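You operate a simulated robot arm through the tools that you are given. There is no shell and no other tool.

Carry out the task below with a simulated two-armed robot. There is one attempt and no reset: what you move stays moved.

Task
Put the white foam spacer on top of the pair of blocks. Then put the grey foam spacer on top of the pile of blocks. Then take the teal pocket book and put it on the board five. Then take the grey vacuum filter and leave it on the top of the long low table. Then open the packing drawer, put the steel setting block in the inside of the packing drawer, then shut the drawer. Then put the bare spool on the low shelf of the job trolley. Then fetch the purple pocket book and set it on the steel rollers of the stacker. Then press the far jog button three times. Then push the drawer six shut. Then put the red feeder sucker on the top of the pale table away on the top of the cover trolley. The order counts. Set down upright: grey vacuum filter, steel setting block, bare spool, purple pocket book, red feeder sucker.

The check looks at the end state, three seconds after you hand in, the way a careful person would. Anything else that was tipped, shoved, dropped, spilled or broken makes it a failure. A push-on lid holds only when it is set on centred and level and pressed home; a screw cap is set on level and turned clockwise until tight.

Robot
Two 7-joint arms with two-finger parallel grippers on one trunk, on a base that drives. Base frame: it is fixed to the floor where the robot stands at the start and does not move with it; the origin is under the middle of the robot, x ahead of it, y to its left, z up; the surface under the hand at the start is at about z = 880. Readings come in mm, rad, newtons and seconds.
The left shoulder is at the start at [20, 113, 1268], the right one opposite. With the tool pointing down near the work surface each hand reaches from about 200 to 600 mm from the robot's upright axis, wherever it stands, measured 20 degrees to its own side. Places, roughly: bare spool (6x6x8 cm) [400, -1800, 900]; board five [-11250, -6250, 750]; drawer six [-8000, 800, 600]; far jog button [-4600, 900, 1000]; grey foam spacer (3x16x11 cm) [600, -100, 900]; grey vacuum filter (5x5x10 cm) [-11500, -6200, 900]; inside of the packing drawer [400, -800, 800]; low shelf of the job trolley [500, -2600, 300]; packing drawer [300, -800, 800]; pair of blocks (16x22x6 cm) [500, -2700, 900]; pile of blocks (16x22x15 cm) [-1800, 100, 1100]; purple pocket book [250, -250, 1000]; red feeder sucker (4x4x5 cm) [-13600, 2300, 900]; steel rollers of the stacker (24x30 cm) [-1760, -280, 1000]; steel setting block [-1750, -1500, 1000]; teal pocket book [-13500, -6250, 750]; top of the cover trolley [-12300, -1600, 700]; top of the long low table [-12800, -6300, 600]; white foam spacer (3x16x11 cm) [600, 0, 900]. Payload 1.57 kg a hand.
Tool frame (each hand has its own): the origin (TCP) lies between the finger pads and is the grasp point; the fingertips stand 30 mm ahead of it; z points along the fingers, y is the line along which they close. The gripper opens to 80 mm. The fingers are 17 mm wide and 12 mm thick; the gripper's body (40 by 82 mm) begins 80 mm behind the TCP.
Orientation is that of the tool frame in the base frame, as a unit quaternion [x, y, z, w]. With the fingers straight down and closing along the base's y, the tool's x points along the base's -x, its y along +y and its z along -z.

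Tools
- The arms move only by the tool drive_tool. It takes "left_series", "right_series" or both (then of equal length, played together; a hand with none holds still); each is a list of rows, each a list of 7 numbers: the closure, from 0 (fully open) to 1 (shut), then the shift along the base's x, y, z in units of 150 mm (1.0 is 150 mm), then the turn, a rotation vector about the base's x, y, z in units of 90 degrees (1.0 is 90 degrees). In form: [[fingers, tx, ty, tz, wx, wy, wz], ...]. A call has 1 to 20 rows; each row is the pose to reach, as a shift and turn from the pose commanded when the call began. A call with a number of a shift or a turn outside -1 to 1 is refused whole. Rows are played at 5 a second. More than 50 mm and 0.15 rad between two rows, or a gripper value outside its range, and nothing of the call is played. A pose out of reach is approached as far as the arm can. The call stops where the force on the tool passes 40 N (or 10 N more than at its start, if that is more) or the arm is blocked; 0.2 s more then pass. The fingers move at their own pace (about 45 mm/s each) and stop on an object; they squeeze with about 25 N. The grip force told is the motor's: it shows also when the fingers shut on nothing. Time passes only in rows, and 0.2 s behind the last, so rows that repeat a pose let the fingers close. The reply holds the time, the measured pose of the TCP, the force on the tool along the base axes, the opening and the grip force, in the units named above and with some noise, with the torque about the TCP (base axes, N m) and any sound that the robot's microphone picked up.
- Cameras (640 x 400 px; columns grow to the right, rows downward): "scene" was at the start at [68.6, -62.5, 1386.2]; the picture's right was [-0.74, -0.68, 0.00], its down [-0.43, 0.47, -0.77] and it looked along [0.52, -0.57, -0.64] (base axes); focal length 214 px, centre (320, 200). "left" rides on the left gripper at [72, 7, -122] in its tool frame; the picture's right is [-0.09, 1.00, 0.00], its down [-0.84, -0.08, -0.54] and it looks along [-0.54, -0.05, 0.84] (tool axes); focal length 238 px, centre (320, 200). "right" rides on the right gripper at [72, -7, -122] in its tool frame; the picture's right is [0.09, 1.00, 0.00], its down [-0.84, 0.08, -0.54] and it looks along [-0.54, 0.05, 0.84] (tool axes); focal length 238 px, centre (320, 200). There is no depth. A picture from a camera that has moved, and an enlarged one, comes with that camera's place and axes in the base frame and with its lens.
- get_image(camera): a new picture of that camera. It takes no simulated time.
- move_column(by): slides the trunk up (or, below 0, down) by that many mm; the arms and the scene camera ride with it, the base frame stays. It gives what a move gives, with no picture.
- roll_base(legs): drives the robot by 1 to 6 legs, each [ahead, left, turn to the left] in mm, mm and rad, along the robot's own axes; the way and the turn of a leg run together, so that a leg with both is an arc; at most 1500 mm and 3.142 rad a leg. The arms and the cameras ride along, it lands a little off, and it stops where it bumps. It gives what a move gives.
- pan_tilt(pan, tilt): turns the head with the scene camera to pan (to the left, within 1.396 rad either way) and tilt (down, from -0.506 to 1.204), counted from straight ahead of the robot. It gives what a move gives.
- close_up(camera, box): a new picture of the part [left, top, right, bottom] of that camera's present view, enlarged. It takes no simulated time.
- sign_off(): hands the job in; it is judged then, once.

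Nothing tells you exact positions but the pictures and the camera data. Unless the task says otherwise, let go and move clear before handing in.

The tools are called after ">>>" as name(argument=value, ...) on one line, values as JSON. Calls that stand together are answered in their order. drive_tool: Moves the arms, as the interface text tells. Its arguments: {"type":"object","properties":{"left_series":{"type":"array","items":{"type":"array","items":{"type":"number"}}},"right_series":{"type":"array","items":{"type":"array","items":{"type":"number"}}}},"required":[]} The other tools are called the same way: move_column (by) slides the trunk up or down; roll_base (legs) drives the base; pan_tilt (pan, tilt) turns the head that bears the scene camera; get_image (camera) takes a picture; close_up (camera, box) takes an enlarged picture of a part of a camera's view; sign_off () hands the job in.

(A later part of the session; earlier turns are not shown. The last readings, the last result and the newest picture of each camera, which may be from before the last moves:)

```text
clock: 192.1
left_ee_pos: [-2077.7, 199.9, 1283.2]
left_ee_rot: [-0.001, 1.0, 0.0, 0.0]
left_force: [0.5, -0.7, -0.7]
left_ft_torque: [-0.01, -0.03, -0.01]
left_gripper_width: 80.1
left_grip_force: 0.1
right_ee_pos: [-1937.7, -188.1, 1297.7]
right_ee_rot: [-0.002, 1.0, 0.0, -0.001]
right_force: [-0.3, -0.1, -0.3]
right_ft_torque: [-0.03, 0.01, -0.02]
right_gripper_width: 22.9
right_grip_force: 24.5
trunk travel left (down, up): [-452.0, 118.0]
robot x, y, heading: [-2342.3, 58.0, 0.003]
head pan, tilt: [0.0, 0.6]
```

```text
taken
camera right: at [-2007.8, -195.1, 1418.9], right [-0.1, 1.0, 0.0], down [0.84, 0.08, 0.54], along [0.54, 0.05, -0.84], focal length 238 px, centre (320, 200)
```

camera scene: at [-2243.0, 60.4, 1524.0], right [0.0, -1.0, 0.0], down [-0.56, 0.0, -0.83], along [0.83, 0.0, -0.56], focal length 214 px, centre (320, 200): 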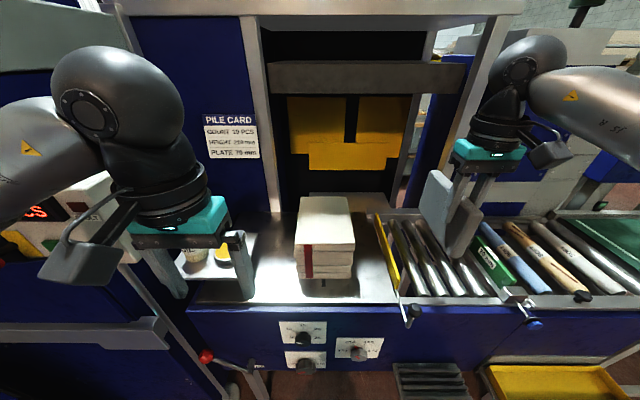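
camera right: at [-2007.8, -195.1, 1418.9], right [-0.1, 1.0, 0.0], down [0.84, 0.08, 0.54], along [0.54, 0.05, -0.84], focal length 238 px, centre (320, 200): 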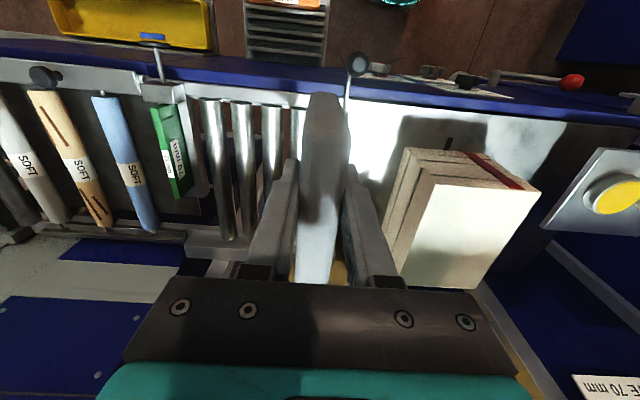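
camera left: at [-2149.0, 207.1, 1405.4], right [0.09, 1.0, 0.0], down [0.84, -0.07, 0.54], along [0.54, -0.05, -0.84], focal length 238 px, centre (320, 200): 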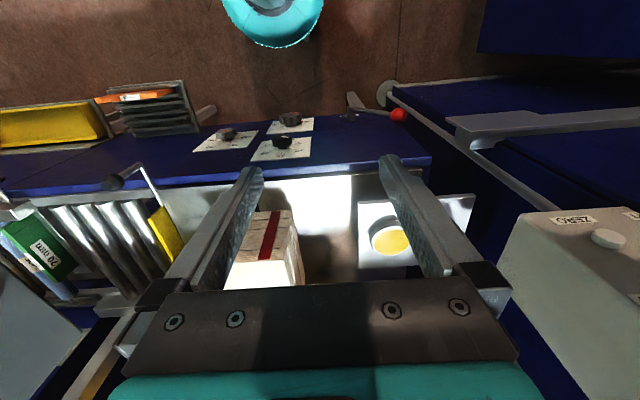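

The pile's top centre is about [-1762, 46, 1131]. I move 50 mm nearer and carry the grey spacer over it at height.

>>> roll_base(legs=[[50, 0, 0]])

>>> drive_tool(right_series=[[1, 0, 0.3, 0, 0, 0, 0], [1, 0, 0.6, 0, 0, 0, 0], [1, 0, 0.9, 0, 0, 0, 0], [1, 0.1, 1.0, 0, 0, 0, 0], [1, 0.4, 1.0, 0, 0, 0, 0], [1, 0.65, 1.0, 0, 0, 0, 0], [1, 0.65, 1.0, 0, 0, 0, 0]])

>>> get_image(camera="right")

>>> get_image(camera="scene")

```text
clock: 193.0
left_ee_pos: [-2025.4, 199.5, 1283.4]
left_ee_rot: [-0.002, 1.0, -0.001, -0.001]
left_force: [0.5, -0.1, 0.5]
left_ft_torque: [-0.02, 0.07, 0.01]
left_gripper_width: 80.1
left_grip_force: 0.0
right_ee_pos: [-1884.5, -187.2, 1297.0]
right_ee_rot: [-0.002, 1.0, 0.0, 0.0]
right_force: [-0.2, 0.2, 0.1]
right_ft_torque: [0.0, 0.01, -0.04]
right_gripper_width: 23.2
right_grip_force: 25.1
trunk travel left (down, up): [-452.0, 118.0]
robot x, y, heading: [-2286.6, 59.2, 0.001]
head pan, tilt: [0.0, 0.6]
```

```text
clock: 194.6
left_ee_pos: [-2027.3, 200.6, 1283.3]
left_ee_rot: [-0.002, 1.0, -0.001, 0.0]
left_force: [-0.3, 0.1, -0.2]
left_ft_torque: [0.01, 0.0, -0.03]
left_gripper_width: 80.0
left_grip_force: 0.1
right_ee_pos: [-1789.0, -37.4, 1297.7]
right_ee_rot: [-0.003, 1.0, 0.0, 0.001]
right_force: [0.1, 0.9, -0.1]
right_ft_torque: [0.01, 0.02, 0.01]
right_gripper_width: 23.0
right_grip_force: 24.7
trunk travel left (down, up): [-452.0, 118.0]
robot x, y, heading: [-2291.6, 60.0, -0.0]
head pan, tilt: [0.0, 0.6]
```

```text
taken
camera right: at [-1859.9, -45.2, 1419.6], right [-0.1, 1.0, 0.0], down [0.84, 0.08, 0.54], along [0.54, 0.05, -0.84], focal length 238 px, centre (320, 200)
```

right: 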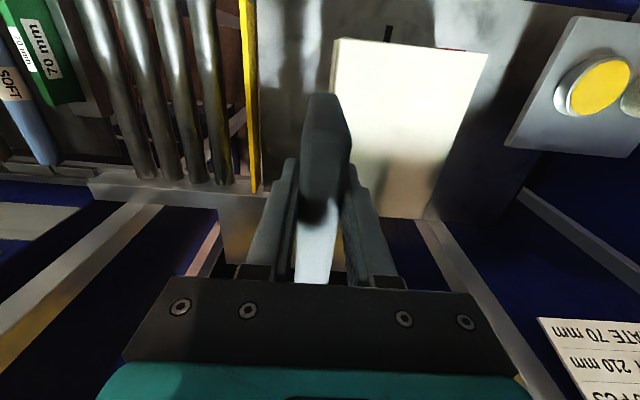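

```text
taken
camera scene: at [-2193.1, 60.1, 1524.0], right [0.0, -1.0, 0.0], down [-0.56, 0.0, -0.83], along [0.83, 0.0, -0.56], focal length 214 px, centre (320, 200)
```

scene: 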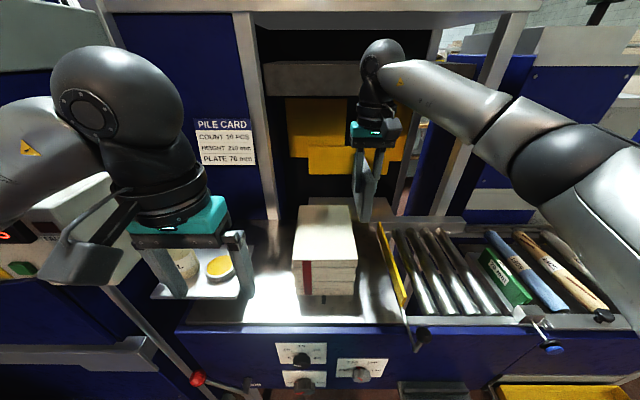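

The top spans x -1870…-1663, y -30…130, centre [-1767, 49]. I move over it and lower slowly.

>>> drive_tool(right_series=[[1, 0, 0.3, 0, 0, 0, 0], [1, 0, 0.575, 0, 0, 0, 0], [1, 0, 0.575, -0.2, 0, 0, 0], [1, 0, 0.575, -0.4, 0, 0, 0], [1, 0, 0.575, -0.46, 0, 0, 0], [1, 0, 0.575, -0.46, 0, 0, 0]])

>>> get_image(camera="right")

>>> close_up(camera="scene", box=[260, 100, 420, 300])

```text
clock: 196.0
left_ee_pos: [-2027.7, 200.5, 1284.3]
left_ee_rot: [-0.002, 1.0, 0.0, 0.0]
left_force: [-0.5, 0.3, 0.0]
left_ft_torque: [-0.01, 0.02, 0.04]
left_gripper_width: 80.0
left_grip_force: 0.1
right_ee_pos: [-1790.7, 49.2, 1226.7]
right_ee_rot: [-0.001, 1.0, 0.0, 0.0]
right_force: [-0.4, -0.8, 0.3]
right_ft_torque: [0.01, 0.0, 0.01]
right_gripper_width: 23.0
right_grip_force: 24.6
trunk travel left (down, up): [-452.0, 118.0]
robot x, y, heading: [-2289.3, 58.9, 0.003]
head pan, tilt: [0.0, 0.6]
```

```text
taken
camera right: at [-1860.3, 42.1, 1349.4], right [-0.1, 1.0, 0.0], down [0.84, 0.08, 0.54], along [0.54, 0.05, -0.84], focal length 238 px, centre (320, 200)
```

right: 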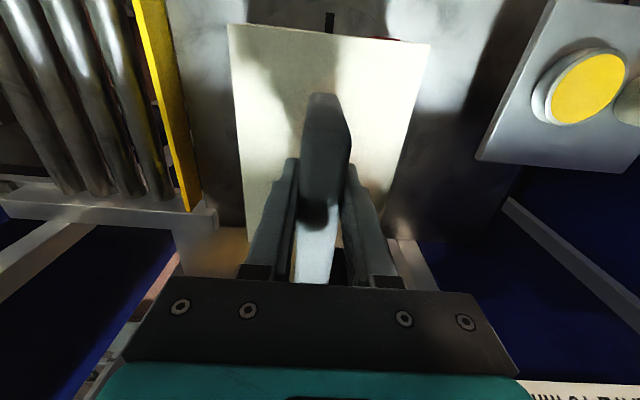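

```text
2.00 times, centred on (340, 200) of scene
camera zoom: at [-2192.8, 60.7, 1524.0], right [0.0, -1.0, 0.0], down [-0.56, 0.0, -0.83], along [0.83, 0.0, -0.56], focal length 429 px, centre (280, 200)
```

zoom: 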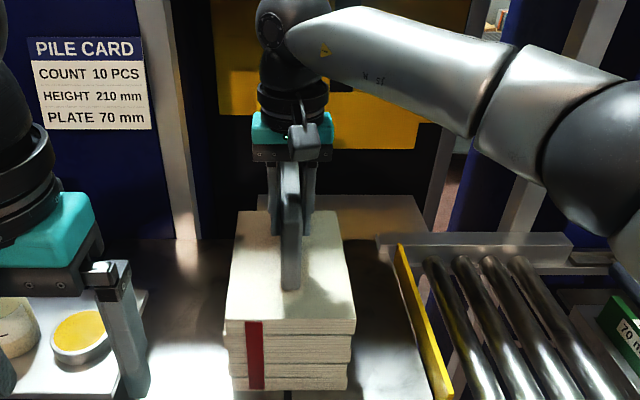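

Well placed above the pile. I lower in small steps until touch.

>>> drive_tool(right_series=[[1, 0, 0, -0.03, 0, 0, 0], [1, 0, 0, -0.05, 0, 0, 0], [1, 0, 0, -0.07, 0, 0, 0], [1, 0, 0, -0.07, 0, 0, 0]])

```text
clock: 197.0
left_ee_pos: [-2027.6, 201.2, 1284.9]
left_ee_rot: [-0.001, 1.0, 0.001, 0.001]
left_force: [0.1, 0.0, 0.3]
left_ft_torque: [0.01, 0.0, -0.01]
left_gripper_width: 80.1
left_grip_force: 0.1
right_ee_pos: [-1790.0, 48.1, 1219.8]
right_ee_rot: [-0.002, 1.0, 0.0, 0.001]
right_force: [2.0, -1.4, 20.3]
right_ft_torque: [-0.06, -0.04, -0.01]
right_gripper_width: 23.2
right_grip_force: 24.7
trunk travel left (down, up): [-452.0, 118.0]
robot x, y, heading: [-2292.8, 56.7, 0.004]
head pan, tilt: [0.0, 0.6]
```

Contact at TCP z ≈ 1220. I ease the pressure, open, and rise.

>>> drive_tool(right_series=[[1, 0, 0, 0.02, 0, 0, 0], [1, 0, 0, 0.02, 0, 0, 0], [0.5, 0, 0, 0.02, 0, 0, 0], [0.5, 0, 0, 0.02, 0, 0, 0], [0, 0, 0, 0.02, 0, 0, 0], [0, 0, 0, 0.02, 0, 0, 0], [0, 0, 0, 0.02, 0, 0, 0]])

>>> close_up(camera="scene", box=[260, 100, 420, 300])

>>> drive_tool(right_series=[[0, 0, 0, 0.3, 0, 0, 0], [0, 0, 0, 0.6, 0, 0, 0], [0, 0, 0, 0.9, 0, 0, 0], [0, -0.2, -0.2, 1.0, 0, 0, 0], [0, -0.4, -0.4, 1.0, 0, 0, 0], [0, -0.6, -0.6, 1.0, 0, 0, 0], [0, -0.8, -0.8, 1.0, 0, 0, 0], [0, -1.0, -1.0, 1.0, 0, 0, 0]])

>>> get_image(camera="scene")

```text
clock: 198.6
left_ee_pos: [-2027.2, 200.3, 1283.4]
left_ee_rot: [-0.002, 1.0, 0.0, 0.0]
left_force: [1.0, -0.1, 0.7]
left_ft_torque: [0.02, 0.02, -0.01]
left_gripper_width: 80.1
left_grip_force: 0.1
right_ee_pos: [-1789.9, 48.5, 1221.2]
right_ee_rot: [-0.002, 1.0, 0.0, 0.0]
right_force: [0.7, -0.4, -0.4]
right_ft_torque: [0.01, -0.01, -0.01]
right_gripper_width: 80.0
right_grip_force: 0.1
trunk travel left (down, up): [-452.0, 118.0]
robot x, y, heading: [-2290.8, 58.9, 0.006]
head pan, tilt: [0.0, 0.6]
```

```text
2.00 times, centred on (340, 200) of scene
camera zoom: at [-2192.8, 60.5, 1524.0], right [0.0, -1.0, 0.0], down [-0.56, 0.0, -0.83], along [0.83, 0.0, -0.56], focal length 429 px, centre (280, 200)
```

zoom: 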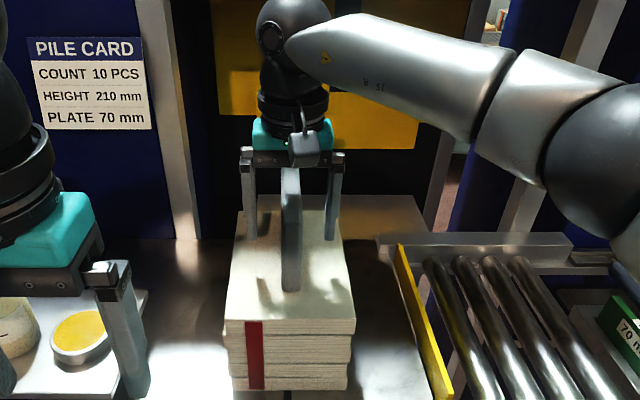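

```text
clock: 200.4
left_ee_pos: [-2027.8, 199.3, 1283.6]
left_ee_rot: [-0.001, 1.0, 0.0, 0.0]
left_force: [0.2, -0.9, 0.9]
left_ft_torque: [0.02, 0.01, 0.03]
left_gripper_width: 79.7
left_grip_force: 0.0
right_ee_pos: [-1940.5, -101.8, 1371.1]
right_ee_rot: [-0.002, 1.0, 0.0, 0.0]
right_force: [-0.1, 0.2, 0.1]
right_ft_torque: [0.02, 0.01, 0.01]
right_gripper_width: 80.2
right_grip_force: 0.1
trunk travel left (down, up): [-452.0, 118.0]
robot x, y, heading: [-2291.4, 58.2, 0.007]
head pan, tilt: [0.0, 0.6]
```

```text
taken
camera scene: at [-2193.9, 59.3, 1524.1], right [0.0, -1.0, 0.0], down [-0.56, 0.0, -0.83], along [0.83, 0.0, -0.56], focal length 214 px, centre (320, 200)
```

scene: 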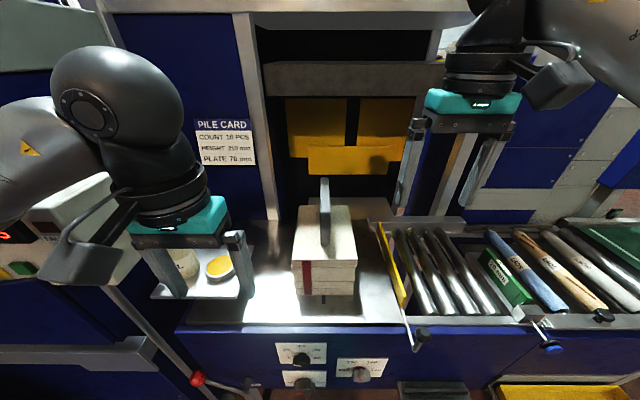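

Both spacers are in place, standing steadily. Next is the far corner: I back out, turn to -y and drive down the lane.

>>> roll_base(legs=[[-320, 0, 0], [0, 0, -1.5708], [1400, 0, 0], [1400, 0, 0]])

>>> pan_tilt(pan=-0.4, tilt=0.25)

>>> get_image(camera="scene")

>>> pan_tilt(pan=-1.35, tilt=0.25)

>>> get_image(camera="scene")

```text
clock: 219.5
left_ee_pos: [-2476.9, -3022.4, 1283.2]
left_ee_rot: [0.712, 0.702, 0.001, 0.0]
left_force: [0.1, 0.4, 0.2]
left_ft_torque: [0.01, 0.03, -0.01]
left_gripper_width: 80.0
left_grip_force: 0.2
right_ee_pos: [-2781.0, -3105.1, 1371.8]
right_ee_rot: [0.713, 0.701, 0.0, 0.0]
right_force: [-0.7, -0.4, 0.4]
right_ft_torque: [-0.03, 0.01, -0.01]
right_gripper_width: 80.0
right_grip_force: 0.0
trunk travel left (down, up): [-452.0, 118.0]
robot x, y, heading: [-2614.4, -2753.4, -1.584]
head pan, tilt: [0.0, 0.6]
```

```text
clock: 220.4
left_ee_pos: [-2477.6, -3022.5, 1283.2]
left_ee_rot: [0.712, 0.702, 0.0, 0.0]
left_force: [0.0, -0.2, -0.5]
left_ft_torque: [0.01, 0.01, -0.01]
left_gripper_width: 80.1
left_grip_force: 0.0
right_ee_pos: [-2781.8, -3104.0, 1371.3]
right_ee_rot: [0.713, 0.701, 0.0, 0.0]
right_force: [-0.1, 0.5, -0.4]
right_ft_torque: [0.03, 0.03, 0.0]
right_gripper_width: 80.0
right_grip_force: 0.1
trunk travel left (down, up): [-452.0, 118.0]
robot x, y, heading: [-2613.9, -2753.7, -1.587]
head pan, tilt: [-0.4, 0.25]
```

```text
taken
camera scene: at [-2650.5, -2850.3, 1556.1], right [-0.92, 0.4, 0.0], down [0.1, 0.23, -0.97], along [-0.39, -0.89, -0.25], focal length 214 px, centre (320, 200)
```

scene: 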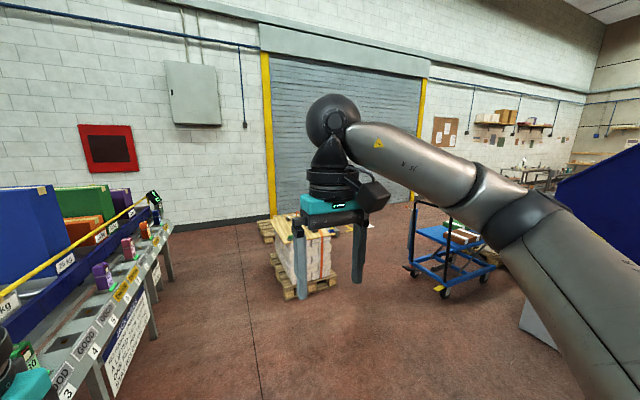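

```text
clock: 221.6
left_ee_pos: [-2478.9, -3023.2, 1282.5]
left_ee_rot: [0.712, 0.703, 0.0, 0.0]
left_force: [-0.5, -0.8, 0.4]
left_ft_torque: [0.01, 0.0, -0.01]
left_gripper_width: 79.7
left_grip_force: 0.0
right_ee_pos: [-2780.7, -3105.1, 1371.6]
right_ee_rot: [0.712, 0.702, 0.0, 0.0]
right_force: [0.8, -0.6, 0.4]
right_ft_torque: [0.05, -0.01, 0.02]
right_gripper_width: 80.0
right_grip_force: 0.1
trunk travel left (down, up): [-452.0, 118.0]
robot x, y, heading: [-2613.1, -2752.3, -1.587]
head pan, tilt: [-1.349, 0.25]
```

```text
taken
camera scene: at [-2704.3, -2784.0, 1556.2], right [-0.21, 0.98, 0.0], down [0.24, 0.05, -0.97], along [-0.95, -0.2, -0.25], focal length 214 px, centre (320, 200)
```

scene: 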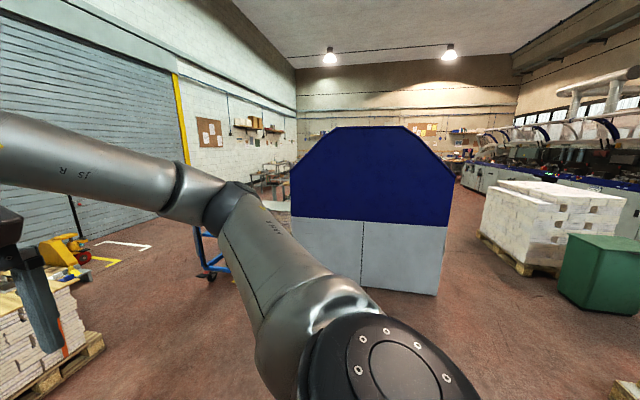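

The aisle right of the blue hood (y between -1990 and -770) leads to the far end. I go back to y ≈ -1400, turn to -x and drive along it.

>>> roll_base(legs=[[-1370, 0, 0], [0, 0, -1.555], [1300, 0, 0]])

>>> pan_tilt(pan=0.0, tilt=0.25)

>>> get_image(camera="scene")

```text
clock: 238.2
left_ee_pos: [-4143.9, -1538.3, 1283.1]
left_ee_rot: [1.0, 0.003, 0.001, 0.0]
left_force: [0.3, -0.3, -0.2]
left_ft_torque: [0.0, -0.02, 0.03]
left_gripper_width: 80.1
left_grip_force: 0.1
right_ee_pos: [-4232.0, -1236.7, 1371.4]
right_ee_rot: [1.0, 0.003, 0.001, 0.0]
right_force: [0.2, 0.4, 1.1]
right_ft_torque: [0.02, -0.04, 0.01]
right_gripper_width: 80.2
right_grip_force: 0.0
trunk travel left (down, up): [-452.0, 118.0]
robot x, y, heading: [-3875.2, -1400.1, -3.134]
head pan, tilt: [-1.349, 0.25]
stopped in leg 3: the robot was blocked; the commanded pose is now the measured one
```

```text
clock: 239.7
left_ee_pos: [-4142.4, -1538.6, 1282.4]
left_ee_rot: [1.0, 0.003, 0.0, 0.0]
left_force: [-0.3, 0.0, -0.4]
left_ft_torque: [0.01, 0.02, -0.01]
left_gripper_width: 80.0
left_grip_force: 0.1
right_ee_pos: [-4230.1, -1235.0, 1371.7]
right_ee_rot: [1.0, 0.002, 0.0, 0.0]
right_force: [-0.1, 0.7, -0.5]
right_ft_torque: [-0.01, 0.02, -0.01]
right_gripper_width: 80.1
right_grip_force: 0.0
trunk travel left (down, up): [-452.0, 118.0]
robot x, y, heading: [-3876.0, -1397.1, -3.134]
head pan, tilt: [0.0, 0.25]
```

```text
taken
camera scene: at [-3979.8, -1397.3, 1556.2], right [0.0, 1.0, 0.0], down [0.25, 0.0, -0.97], along [-0.97, 0.0, -0.25], focal length 214 px, centre (320, 200)
```

scene: 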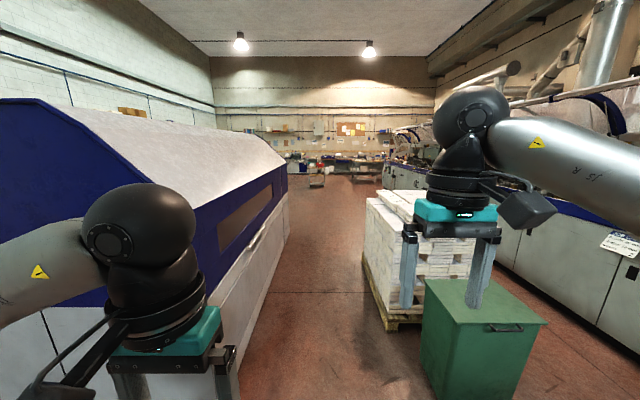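

The base was blocked at x ≈ -3876. I look down to see what is in front.

>>> pan_tilt(pan=0.0, tilt=0.95)

>>> get_image(camera="scene")

>>> get_image(camera="right")

>>> get_image(camera="left")

```text
clock: 240.8
left_ee_pos: [-4142.3, -1538.0, 1283.9]
left_ee_rot: [1.0, 0.003, 0.0, 0.0]
left_force: [-0.2, -0.2, 0.8]
left_ft_torque: [0.03, 0.0, 0.02]
left_gripper_width: 79.9
left_grip_force: 0.0
right_ee_pos: [-4230.5, -1236.4, 1372.0]
right_ee_rot: [1.0, 0.002, 0.0, 0.0]
right_force: [0.1, 0.1, -0.7]
right_ft_torque: [0.0, -0.04, 0.02]
right_gripper_width: 79.9
right_grip_force: 0.2
trunk travel left (down, up): [-452.0, 118.0]
robot x, y, heading: [-3876.7, -1394.5, -3.136]
head pan, tilt: [0.0, 0.949]
```

```text
taken
camera scene: at [-3959.2, -1397.3, 1495.6], right [0.0, 1.0, 0.0], down [0.81, 0.0, -0.58], along [-0.58, 0.0, -0.81], focal length 214 px, centre (320, 200)
```

scene: 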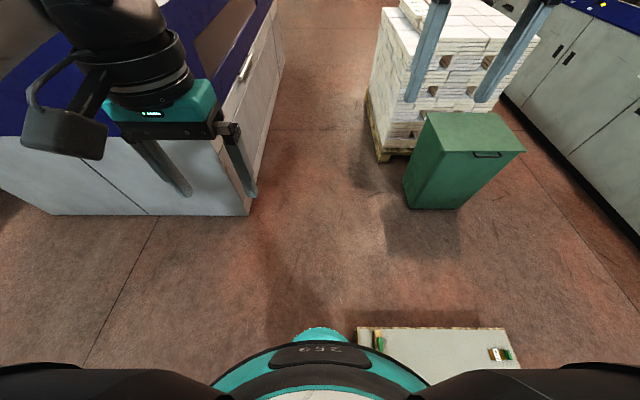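

```text
taken
camera right: at [-4157.1, -1229.8, 1493.6], right [0.1, -1.0, 0.0], down [-0.84, -0.08, 0.54], along [-0.54, -0.05, -0.84], focal length 238 px, centre (320, 200)
```

right: 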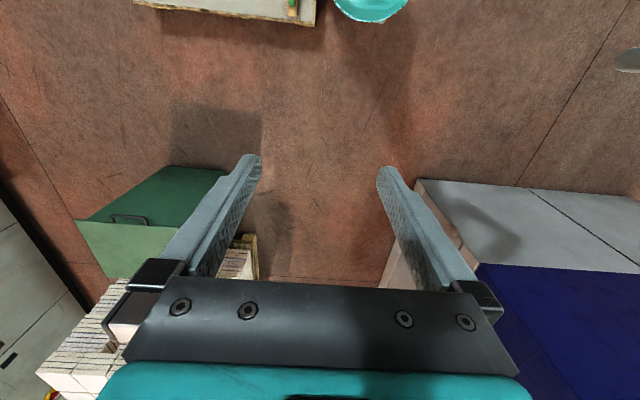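

```text
taken
camera left: at [-4070.2, -1544.1, 1405.4], right [-0.09, -1.0, 0.0], down [-0.84, 0.07, 0.54], along [-0.54, 0.05, -0.84], focal length 238 px, centre (320, 200)
```

left: 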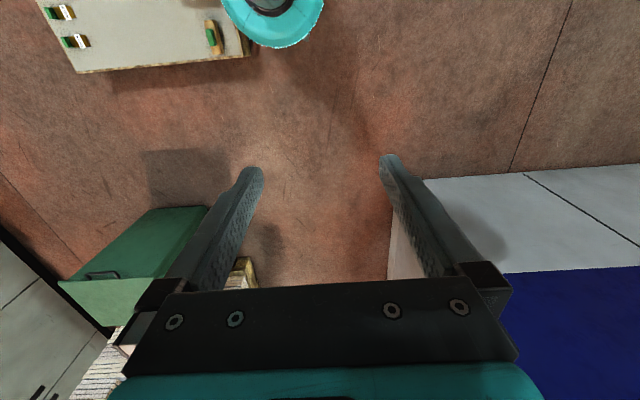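

A low pallet's corner on the right stopped the base. I back off a little, step left past it, then carry on down the aisle.

>>> roll_base(legs=[[-50, 0, 0], [0, 170, -0.006], [700, 0, 0], [0, -160, 0], [1300, 0, 0]])

>>> pan_tilt(pan=0.0, tilt=0.35)

>>> get_image(camera="scene")

```text
clock: 253.3
left_ee_pos: [-6081.2, -1555.9, 1282.2]
left_ee_rot: [1.0, 0.005, 0.001, 0.0]
left_force: [0.3, -0.5, 0.2]
left_ft_torque: [-0.03, 0.01, -0.03]
left_gripper_width: 80.1
left_grip_force: 0.0
right_ee_pos: [-6171.7, -1254.6, 1372.6]
right_ee_rot: [1.0, 0.004, 0.0, -0.001]
right_force: [0.8, -0.3, 1.1]
right_ft_torque: [0.02, -0.01, -0.03]
right_gripper_width: 80.1
right_grip_force: 0.1
trunk travel left (down, up): [-452.0, 118.0]
robot x, y, heading: [-5816.9, -1416.5, -3.128]
head pan, tilt: [0.0, 0.949]
```

```text
clock: 254.3
left_ee_pos: [-6083.2, -1555.6, 1283.4]
left_ee_rot: [1.0, 0.004, 0.001, 0.0]
left_force: [-0.5, 0.5, 0.0]
left_ft_torque: [0.01, 0.03, 0.0]
left_gripper_width: 80.1
left_grip_force: 0.0
right_ee_pos: [-6171.0, -1254.3, 1371.2]
right_ee_rot: [1.0, 0.005, 0.0, 0.0]
right_force: [-0.4, 0.2, 0.7]
right_ft_torque: [0.02, 0.01, -0.01]
right_gripper_width: 79.7
right_grip_force: 0.1
trunk travel left (down, up): [-452.0, 118.0]
robot x, y, heading: [-5818.0, -1417.1, -3.131]
head pan, tilt: [0.0, 0.351]
```

```text
taken
camera scene: at [-5920.2, -1414.3, 1546.6], right [-0.01, 1.0, 0.0], down [0.34, 0.0, -0.94], along [-0.94, -0.01, -0.34], focal length 214 px, centre (320, 200)
```

scene: 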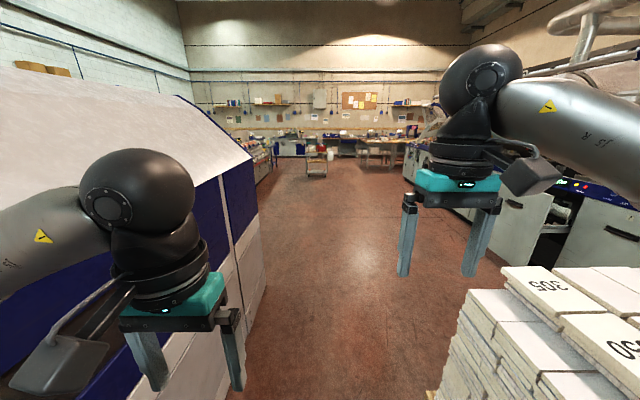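

The aisle ahead is clear. I drive on toward x ≈ -9500.

>>> roll_base(legs=[[1400, 0, -0.01], [1300, 0, 0], [1000, 0, 0]])

>>> get_image(camera="scene")

>>> pan_tilt(pan=0.8, tilt=0.3)

>>> get_image(camera="scene")

```text
clock: 272.2
left_ee_pos: [-9778.2, -1550.5, 1283.6]
left_ee_rot: [1.0, -0.004, 0.0, 0.0]
left_force: [0.3, -0.5, 0.0]
left_ft_torque: [0.0, -0.01, 0.0]
left_gripper_width: 79.7
left_grip_force: 0.1
right_ee_pos: [-9862.3, -1247.5, 1371.8]
right_ee_rot: [1.0, -0.003, -0.001, 0.0]
right_force: [0.1, -1.1, -0.7]
right_ft_torque: [0.04, -0.02, -0.04]
right_gripper_width: 80.0
right_grip_force: 0.0
trunk travel left (down, up): [-452.0, 118.0]
robot x, y, heading: [-9512.0, -1412.7, 3.134]
head pan, tilt: [0.0, 0.351]
```

```text
taken
camera scene: at [-9614.7, -1411.2, 1546.7], right [0.01, 1.0, 0.0], down [0.34, 0.0, -0.94], along [-0.94, 0.01, -0.34], focal length 214 px, centre (320, 200)
```

scene: 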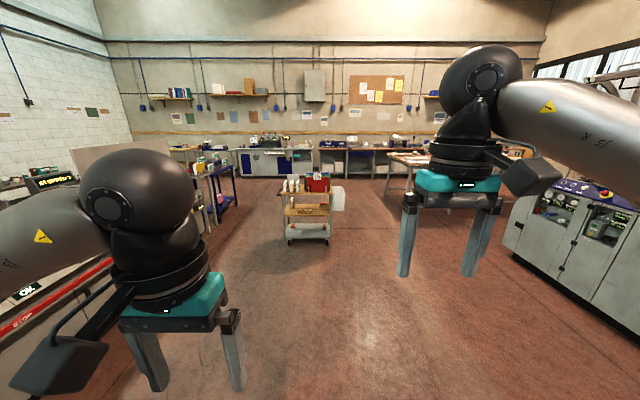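

```text
clock: 273.3
left_ee_pos: [-9778.9, -1550.9, 1284.1]
left_ee_rot: [1.0, -0.004, 0.0, 0.001]
left_force: [-0.2, 0.2, 0.6]
left_ft_torque: [0.02, 0.0, 0.0]
left_gripper_width: 80.1
left_grip_force: 0.1
right_ee_pos: [-9862.2, -1247.9, 1371.9]
right_ee_rot: [1.0, -0.003, 0.0, 0.0]
right_force: [0.0, 0.3, -0.2]
right_ft_torque: [0.01, -0.03, 0.02]
right_gripper_width: 80.3
right_grip_force: 0.1
trunk travel left (down, up): [-452.0, 118.0]
robot x, y, heading: [-9508.3, -1412.0, 3.135]
head pan, tilt: [0.799, 0.3]
```

```text
taken
camera scene: at [-9587.0, -1478.2, 1551.4], right [-0.71, 0.7, 0.0], down [0.21, 0.21, -0.96], along [-0.67, -0.68, -0.3], focal length 214 px, centre (320, 200)
```

scene: 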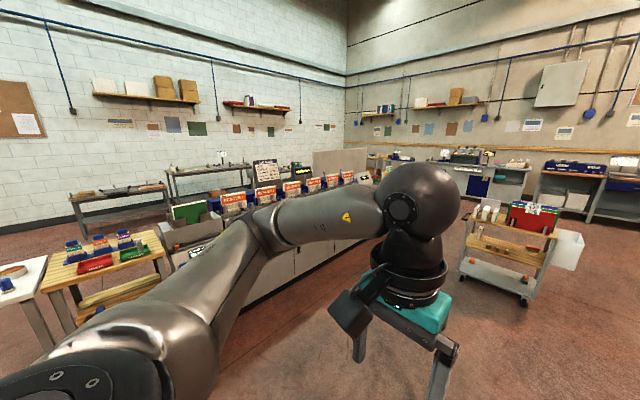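

I see a long rack line on the left, the cover trolley ahead, and benches along the far walls. I look further left for a way to y ≈ -6300.

>>> pan_tilt(pan=1.39, tilt=0.35)

>>> get_image(camera="scene")

```text
clock: 274.3
left_ee_pos: [-9778.8, -1550.5, 1283.2]
left_ee_rot: [1.0, -0.004, 0.001, 0.0]
left_force: [0.6, -0.5, -1.0]
left_ft_torque: [-0.01, -0.03, -0.03]
left_gripper_width: 79.8
left_grip_force: 0.0
right_ee_pos: [-9863.4, -1247.1, 1372.6]
right_ee_rot: [1.0, -0.004, 0.0, 0.0]
right_force: [-0.8, -0.1, -0.5]
right_ft_torque: [-0.05, 0.01, -0.01]
right_gripper_width: 80.0
right_grip_force: 0.1
trunk travel left (down, up): [-452.0, 118.0]
robot x, y, heading: [-9512.2, -1412.9, 3.136]
head pan, tilt: [1.389, 0.351]
```

```text
taken
camera scene: at [-9538.9, -1503.3, 1546.7], right [-0.98, 0.19, 0.0], down [0.06, 0.34, -0.94], along [-0.18, -0.92, -0.34], focal length 214 px, centre (320, 200)
```

scene: 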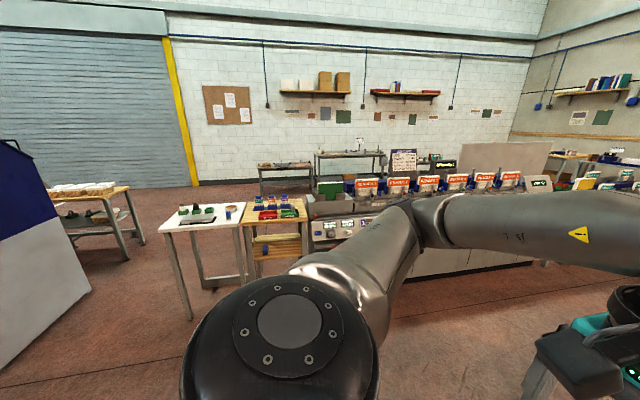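

There is a gap at x ≈ -8200 between the hood and a white table. I go through it to y ≈ -5100.

>>> roll_base(legs=[[-1300, 0, 0.006], [0, 1300, 0], [0, 1300, 0], [0, 1050, 0]])

>>> pan_tilt(pan=0.5, tilt=0.35)

>>> get_image(camera="scene")

>>> close_up(camera="scene", box=[0, 100, 480, 300])

```text
clock: 298.2
left_ee_pos: [-8457.1, -5228.0, 1283.9]
left_ee_rot: [1.0, 0.001, 0.001, 0.0]
left_force: [0.1, -0.2, -0.7]
left_ft_torque: [-0.02, -0.02, 0.02]
left_gripper_width: 79.7
left_grip_force: 0.0
right_ee_pos: [-8544.6, -4926.1, 1371.8]
right_ee_rot: [1.0, 0.002, 0.0, 0.001]
right_force: [-0.6, 0.6, 0.5]
right_ft_torque: [0.01, 0.04, 0.0]
right_gripper_width: 80.0
right_grip_force: 0.0
trunk travel left (down, up): [-452.0, 118.0]
robot x, y, heading: [-8191.2, -5088.8, -3.146]
head pan, tilt: [1.389, 0.351]
```

```text
clock: 299.4
left_ee_pos: [-8457.0, -5227.2, 1283.7]
left_ee_rot: [1.0, 0.001, 0.0, 0.0]
left_force: [0.6, 0.1, -0.5]
left_ft_torque: [0.01, -0.02, -0.01]
left_gripper_width: 80.0
left_grip_force: 0.1
right_ee_pos: [-8544.4, -4924.1, 1372.8]
right_ee_rot: [1.0, 0.002, -0.001, 0.0]
right_force: [0.1, 0.7, -1.1]
right_ft_torque: [0.0, 0.01, 0.01]
right_gripper_width: 80.1
right_grip_force: 0.0
trunk travel left (down, up): [-452.0, 118.0]
robot x, y, heading: [-8193.0, -5085.4, -3.137]
head pan, tilt: [0.499, 0.351]
```

```text
taken
camera scene: at [-8282.7, -5131.2, 1546.7], right [-0.48, 0.88, 0.0], down [0.3, 0.17, -0.94], along [-0.82, -0.45, -0.34], focal length 214 px, centre (320, 200)
```

scene: 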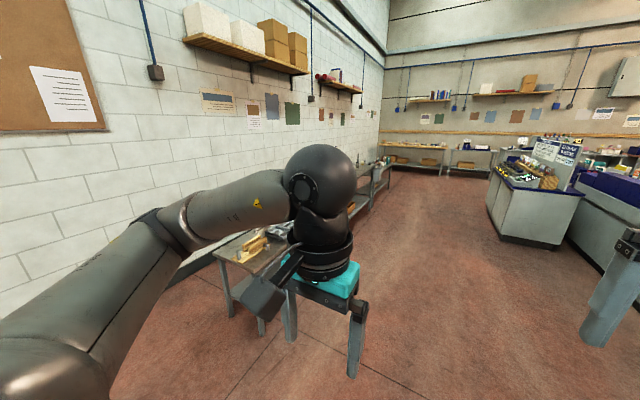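

```text
1.33 times, centred on (240, 200) of scene
camera zoom: at [-8282.7, -5131.2, 1546.7], right [-0.48, 0.88, 0.0], down [0.3, 0.17, -0.94], along [-0.82, -0.45, -0.34], focal length 286 px, centre (427, 200)
```

zoom: 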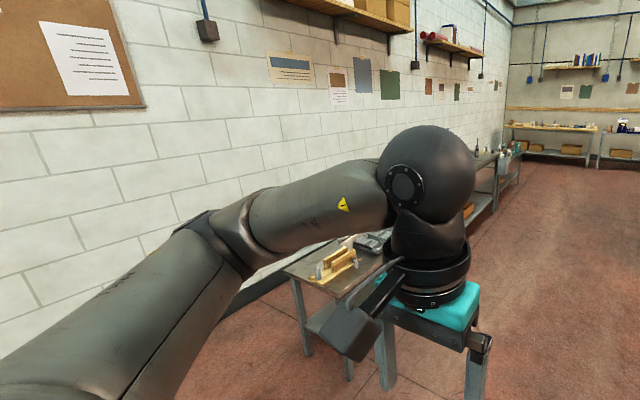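

Benches run along the wall; the aisle is clear. I drive to x ≈ -11000 and turn to face the wall.

>>> roll_base(legs=[[1400, 0, -0.003], [1400, 0, 0], [0, 0, 1.5708]])

>>> pan_tilt(pan=0.0, tilt=0.4)

>>> get_image(camera="scene")

>>> close_up(camera="scene", box=[160, 100, 480, 300])

>>> pan_tilt(pan=-0.9, tilt=0.4)

>>> get_image(camera="scene")

```text
clock: 316.9
left_ee_pos: [-10872.1, -5336.2, 1283.6]
left_ee_rot: [0.711, 0.703, 0.0, 0.001]
left_force: [-0.8, -0.3, -0.4]
left_ft_torque: [0.01, 0.01, 0.0]
left_gripper_width: 80.0
left_grip_force: 0.1
right_ee_pos: [-11176.9, -5420.3, 1372.1]
right_ee_rot: [0.712, 0.703, 0.0, 0.001]
right_force: [0.0, -1.1, 0.5]
right_ft_torque: [0.0, 0.03, 0.03]
right_gripper_width: 80.1
right_grip_force: 0.1
trunk travel left (down, up): [-452.0, 118.0]
robot x, y, heading: [-11006.5, -5072.5, -1.584]
head pan, tilt: [0.499, 0.351]
```

```text
clock: 317.8
left_ee_pos: [-10874.0, -5336.1, 1284.8]
left_ee_rot: [0.711, 0.703, 0.0, 0.0]
left_force: [0.6, -0.3, -0.2]
left_ft_torque: [0.03, -0.05, 0.01]
left_gripper_width: 80.2
left_grip_force: 0.0
right_ee_pos: [-11176.6, -5418.7, 1371.7]
right_ee_rot: [0.711, 0.703, 0.0, 0.0]
right_force: [-0.2, -0.2, -1.0]
right_ft_torque: [-0.04, -0.02, -0.01]
right_gripper_width: 80.0
right_grip_force: 0.0
trunk travel left (down, up): [-452.0, 118.0]
robot x, y, heading: [-11006.9, -5070.8, -1.583]
head pan, tilt: [0.0, 0.4]
```

```text
taken
camera scene: at [-11010.5, -5171.6, 1542.2], right [-1.0, 0.01, 0.0], down [0.0, 0.39, -0.92], along [-0.01, -0.92, -0.39], focal length 214 px, centre (320, 200)
```

scene: 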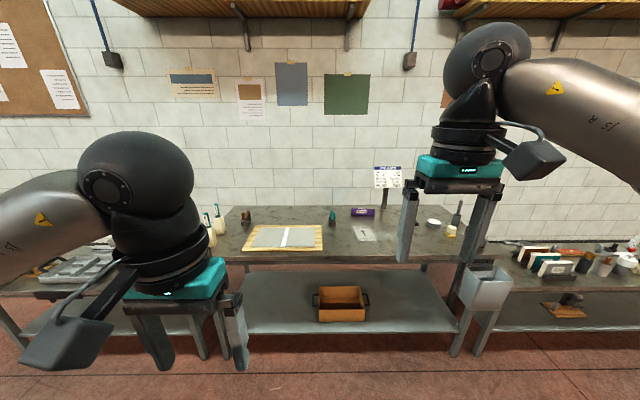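

```text
2.00 times, centred on (320, 200) of scene
camera zoom: at [-11010.5, -5171.6, 1542.2], right [-1.0, 0.01, 0.0], down [0.0, 0.39, -0.92], along [-0.01, -0.92, -0.39], focal length 429 px, centre (320, 200)
```

zoom: 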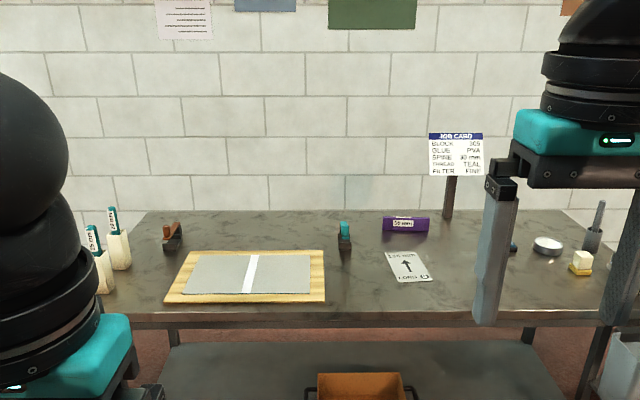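

```text
clock: 319.0
left_ee_pos: [-10873.4, -5336.4, 1283.8]
left_ee_rot: [0.712, 0.702, 0.0, 0.001]
left_force: [-1.1, 0.6, 0.6]
left_ft_torque: [-0.05, 0.01, 0.0]
left_gripper_width: 79.8
left_grip_force: 0.1
right_ee_pos: [-11177.2, -5418.3, 1372.2]
right_ee_rot: [0.711, 0.703, 0.0, -0.001]
right_force: [-0.1, 1.0, -0.1]
right_ft_torque: [0.01, 0.0, -0.01]
right_gripper_width: 80.2
right_grip_force: 0.1
trunk travel left (down, up): [-452.0, 118.0]
robot x, y, heading: [-11011.2, -5067.3, -1.585]
head pan, tilt: [-0.901, 0.4]
```

```text
taken
camera scene: at [-11082.8, -5135.7, 1542.2], right [-0.61, 0.79, 0.0], down [0.31, 0.24, -0.92], along [-0.73, -0.56, -0.39], focal length 214 px, centre (320, 200)
```

scene: 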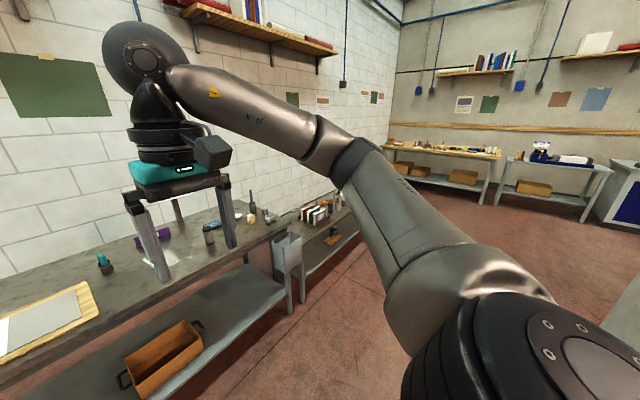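

This bench has grey bookboards; the next ones lie further along -x. I slide to x ≈ -12900 to see the teal pocket book and the low table.

>>> roll_base(legs=[[0, -1000, 0.013], [0, -900, 0]])

>>> pan_tilt(pan=0.0, tilt=0.4)

>>> get_image(camera="scene")

>>> close_up(camera="scene", box=[160, 120, 480, 320])

>>> pan_tilt(pan=-0.7, tilt=0.4)

>>> get_image(camera="scene")

>>> pan_tilt(pan=0.7, tilt=0.4)

>>> get_image(camera="scene")

```text
clock: 328.5
left_ee_pos: [-12753.4, -5330.3, 1283.6]
left_ee_rot: [0.707, 0.707, 0.0, 0.0]
left_force: [-0.7, 0.3, -0.3]
left_ft_torque: [0.02, -0.03, 0.02]
left_gripper_width: 80.3
left_grip_force: 0.1
right_ee_pos: [-13056.2, -5417.1, 1372.5]
right_ee_rot: [0.707, 0.708, 0.0, 0.001]
right_force: [-0.3, -0.5, 0.4]
right_ft_torque: [-0.01, -0.02, 0.0]
right_gripper_width: 79.8
right_grip_force: 0.1
trunk travel left (down, up): [-452.0, 118.0]
robot x, y, heading: [-12897.1, -5066.3, -1.57]
head pan, tilt: [-0.901, 0.4]
```

```text
clock: 329.7
left_ee_pos: [-12753.6, -5330.1, 1283.6]
left_ee_rot: [0.707, 0.708, 0.001, 0.0]
left_force: [-0.1, 0.2, -0.3]
left_ft_torque: [0.0, 0.04, -0.03]
left_gripper_width: 80.4
left_grip_force: 0.0
right_ee_pos: [-13055.1, -5415.7, 1371.6]
right_ee_rot: [0.707, 0.707, 0.0, 0.0]
right_force: [-0.6, 1.0, -0.2]
right_ft_torque: [0.01, -0.01, -0.01]
right_gripper_width: 79.7
right_grip_force: 0.1
trunk travel left (down, up): [-452.0, 118.0]
robot x, y, heading: [-12897.8, -5066.0, -1.569]
head pan, tilt: [0.0, 0.4]
```

```text
taken
camera scene: at [-12893.0, -5166.7, 1542.2], right [-1.0, 0.0, 0.0], down [0.0, 0.39, -0.92], along [0.0, -0.92, -0.39], focal length 214 px, centre (320, 200)
```

scene: 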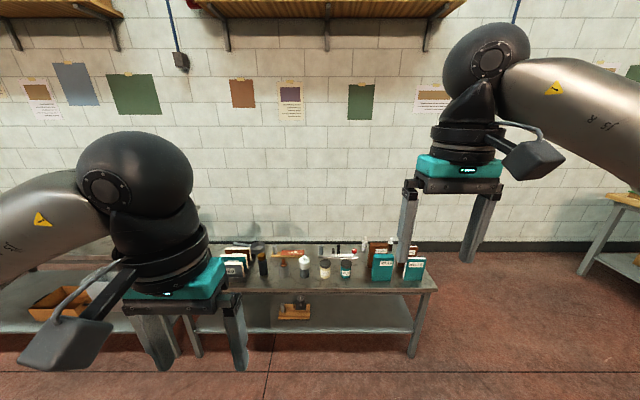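

```text
2.00 times, centred on (320, 220) of scene
camera zoom: at [-12893.0, -5166.7, 1542.2], right [-1.0, 0.0, 0.0], down [0.0, 0.39, -0.92], along [0.0, -0.92, -0.39], focal length 429 px, centre (320, 160)
```

zoom: 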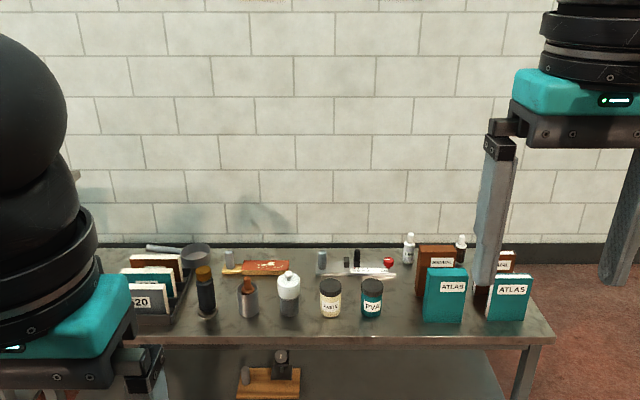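

```text
clock: 330.7
left_ee_pos: [-12753.9, -5329.6, 1284.2]
left_ee_rot: [0.706, 0.708, 0.001, -0.001]
left_force: [-0.4, 0.1, -0.3]
left_ft_torque: [-0.03, -0.02, 0.01]
left_gripper_width: 79.8
left_grip_force: 0.0
right_ee_pos: [-13056.1, -5418.2, 1372.6]
right_ee_rot: [0.707, 0.707, 0.0, 0.0]
right_force: [-0.1, 0.1, 0.0]
right_ft_torque: [0.0, 0.0, -0.02]
right_gripper_width: 79.9
right_grip_force: 0.0
trunk travel left (down, up): [-452.0, 118.0]
robot x, y, heading: [-12895.3, -5063.6, -1.569]
head pan, tilt: [-0.7, 0.4]
```

```text
taken
camera scene: at [-12952.5, -5145.1, 1542.2], right [-0.77, 0.64, 0.0], down [0.25, 0.3, -0.92], along [-0.59, -0.71, -0.39], focal length 214 px, centre (320, 200)
```

scene: 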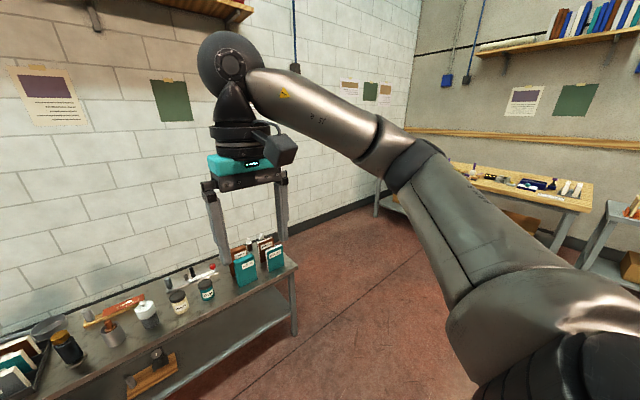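

```text
clock: 332.3
left_ee_pos: [-12754.0, -5330.5, 1283.7]
left_ee_rot: [0.707, 0.708, 0.0, 0.0]
left_force: [0.3, 0.1, -0.5]
left_ft_torque: [-0.03, 0.01, 0.01]
left_gripper_width: 80.2
left_grip_force: 0.0
right_ee_pos: [-13055.6, -5416.5, 1371.7]
right_ee_rot: [0.707, 0.707, 0.0, -0.001]
right_force: [-0.8, 0.8, -0.5]
right_ft_torque: [-0.01, 0.01, 0.0]
right_gripper_width: 79.8
right_grip_force: 0.0
trunk travel left (down, up): [-452.0, 118.0]
robot x, y, heading: [-12894.7, -5065.0, -1.574]
head pan, tilt: [0.7, 0.4]
```

```text
taken
camera scene: at [-12833.3, -5145.0, 1542.2], right [-0.76, -0.64, 0.0], down [-0.25, 0.3, -0.92], along [0.59, -0.7, -0.39], focal length 214 px, centre (320, 200)
```

scene: 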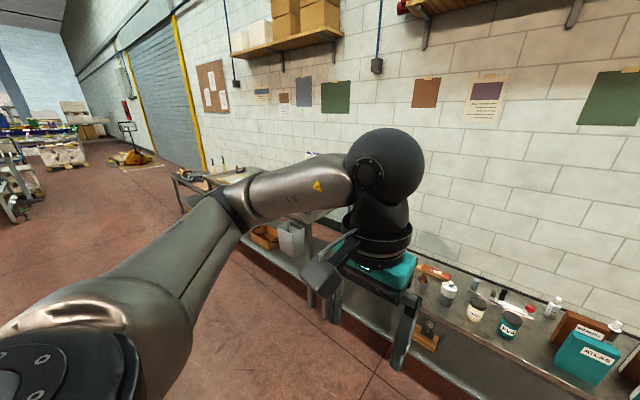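

The low table carries jars and, at its right end, two teal books with brown ones behind. I go nearer to tell which one is the pocket book near x ≈ -13500.

>>> roll_base(legs=[[0, -420, 0], [350, 0, 0]])

>>> pan_tilt(pan=0.0, tilt=0.75)

>>> get_image(camera="scene")

>>> close_up(camera="scene", box=[240, 140, 440, 290])

```text
clock: 336.7
left_ee_pos: [-13177.7, -5678.8, 1284.1]
left_ee_rot: [0.707, 0.707, 0.0, 0.0]
left_force: [-0.6, 0.6, 0.5]
left_ft_torque: [0.02, 0.0, 0.02]
left_gripper_width: 80.1
left_grip_force: 0.1
right_ee_pos: [-13479.9, -5767.2, 1372.8]
right_ee_rot: [0.706, 0.708, 0.001, 0.001]
right_force: [0.1, 0.5, 0.2]
right_ft_torque: [0.03, 0.01, -0.01]
right_gripper_width: 80.0
right_grip_force: 0.2
trunk travel left (down, up): [-452.0, 118.0]
robot x, y, heading: [-13321.1, -5408.7, -1.568]
head pan, tilt: [0.7, 0.4]
```

```text
clock: 337.8
left_ee_pos: [-13177.2, -5678.5, 1283.9]
left_ee_rot: [0.707, 0.708, 0.0, 0.0]
left_force: [-0.3, -0.3, 1.0]
left_ft_torque: [-0.01, 0.02, -0.03]
left_gripper_width: 79.9
left_grip_force: 0.2
right_ee_pos: [-13479.3, -5765.4, 1371.5]
right_ee_rot: [0.706, 0.708, 0.0, 0.0]
right_force: [0.0, 0.0, 0.0]
right_ft_torque: [0.0, -0.01, 0.0]
right_gripper_width: 79.8
right_grip_force: 0.0
trunk travel left (down, up): [-452.0, 118.0]
robot x, y, heading: [-13321.5, -5407.6, -1.568]
head pan, tilt: [0.0, 0.75]
```

```text
taken
camera scene: at [-13317.3, -5505.7, 1511.1], right [-1.0, 0.0, 0.0], down [0.0, 0.68, -0.73], along [0.0, -0.73, -0.68], focal length 214 px, centre (320, 200)
```

scene: 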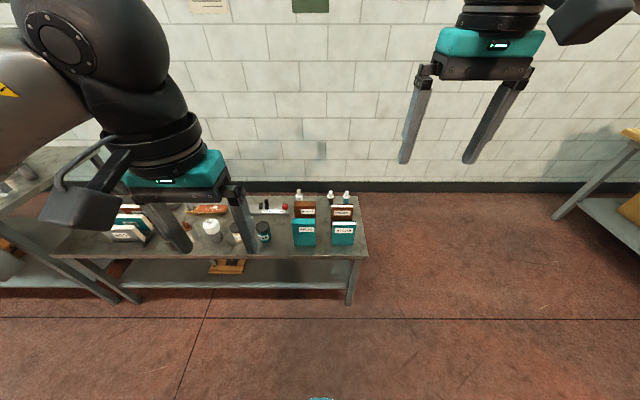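

```text
2.67 times, centred on (340, 215) of scene
camera zoom: at [-13317.3, -5505.7, 1511.1], right [-1.0, 0.0, 0.0], down [0.0, 0.68, -0.73], along [0.0, -0.73, -0.68], focal length 572 px, centre (267, 160)
```

zoom: 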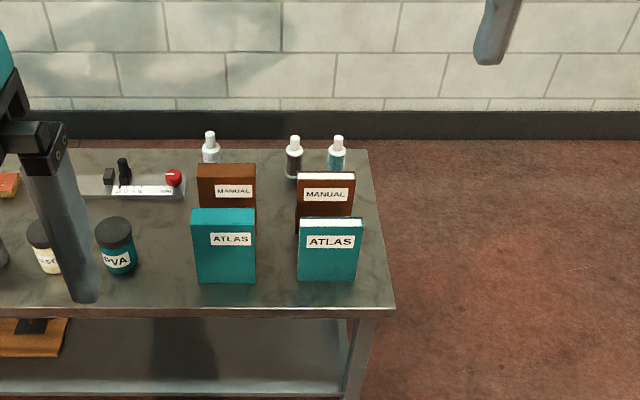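

The right-hand teal book (white page tops, x ≈ -13431) matches the named place. I lower the trunk and drive closer, then look at it with the hand camera.

>>> move_column(by=-330)

>>> roll_base(legs=[[200, 0, 0]])

>>> get_image(camera="right")

>>> get_image(camera="scene")

```text
clock: 341.1
left_ee_pos: [-13178.9, -5677.6, 953.3]
left_ee_rot: [0.706, 0.709, -0.001, 0.0]
left_force: [0.3, 0.4, 0.7]
left_ft_torque: [0.0, -0.02, -0.01]
left_gripper_width: 79.9
left_grip_force: 0.2
right_ee_pos: [-13480.3, -5764.8, 1042.3]
right_ee_rot: [0.707, 0.707, -0.001, 0.0]
right_force: [0.0, 0.1, 0.4]
right_ft_torque: [-0.02, -0.05, -0.02]
right_gripper_width: 80.1
right_grip_force: 0.2
trunk travel left (down, up): [-122.0, 448.0]
robot x, y, heading: [-13316.9, -5413.5, -1.57]
head pan, tilt: [0.0, 0.75]
```

```text
clock: 342.7
left_ee_pos: [-13178.4, -5877.5, 952.3]
left_ee_rot: [0.707, 0.707, 0.0, -0.001]
left_force: [0.2, 0.6, -0.5]
left_ft_torque: [0.01, 0.0, 0.04]
left_gripper_width: 80.1
left_grip_force: 0.0
right_ee_pos: [-13479.5, -5966.2, 1042.1]
right_ee_rot: [0.706, 0.708, 0.0, 0.0]
right_force: [0.0, -0.1, -1.0]
right_ft_torque: [0.02, -0.03, -0.01]
right_gripper_width: 80.2
right_grip_force: 0.0
trunk travel left (down, up): [-122.0, 448.0]
robot x, y, heading: [-13316.9, -5609.3, -1.571]
head pan, tilt: [0.0, 0.75]
```

```text
taken
camera right: at [-13485.2, -5893.3, 1163.5], right [1.0, 0.09, 0.0], down [0.08, -0.84, 0.54], along [0.05, -0.54, -0.84], focal length 238 px, centre (320, 200)
```

right: 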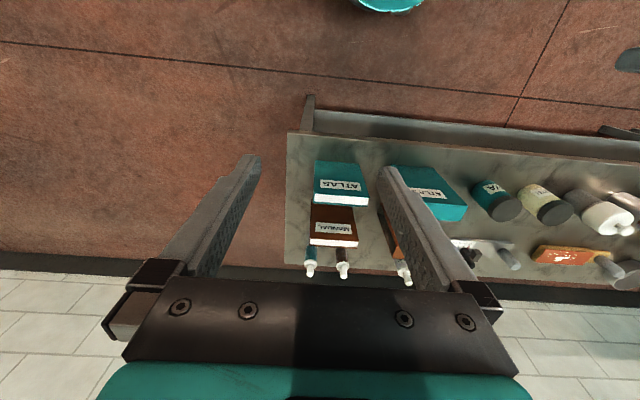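

```text
taken
camera scene: at [-13317.0, -5705.1, 1181.0], right [-1.0, 0.0, 0.0], down [0.0, 0.68, -0.73], along [0.0, -0.73, -0.68], focal length 214 px, centre (320, 200)
```

scene: 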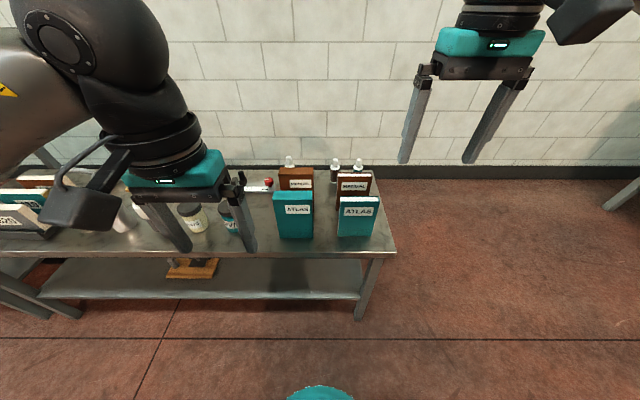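

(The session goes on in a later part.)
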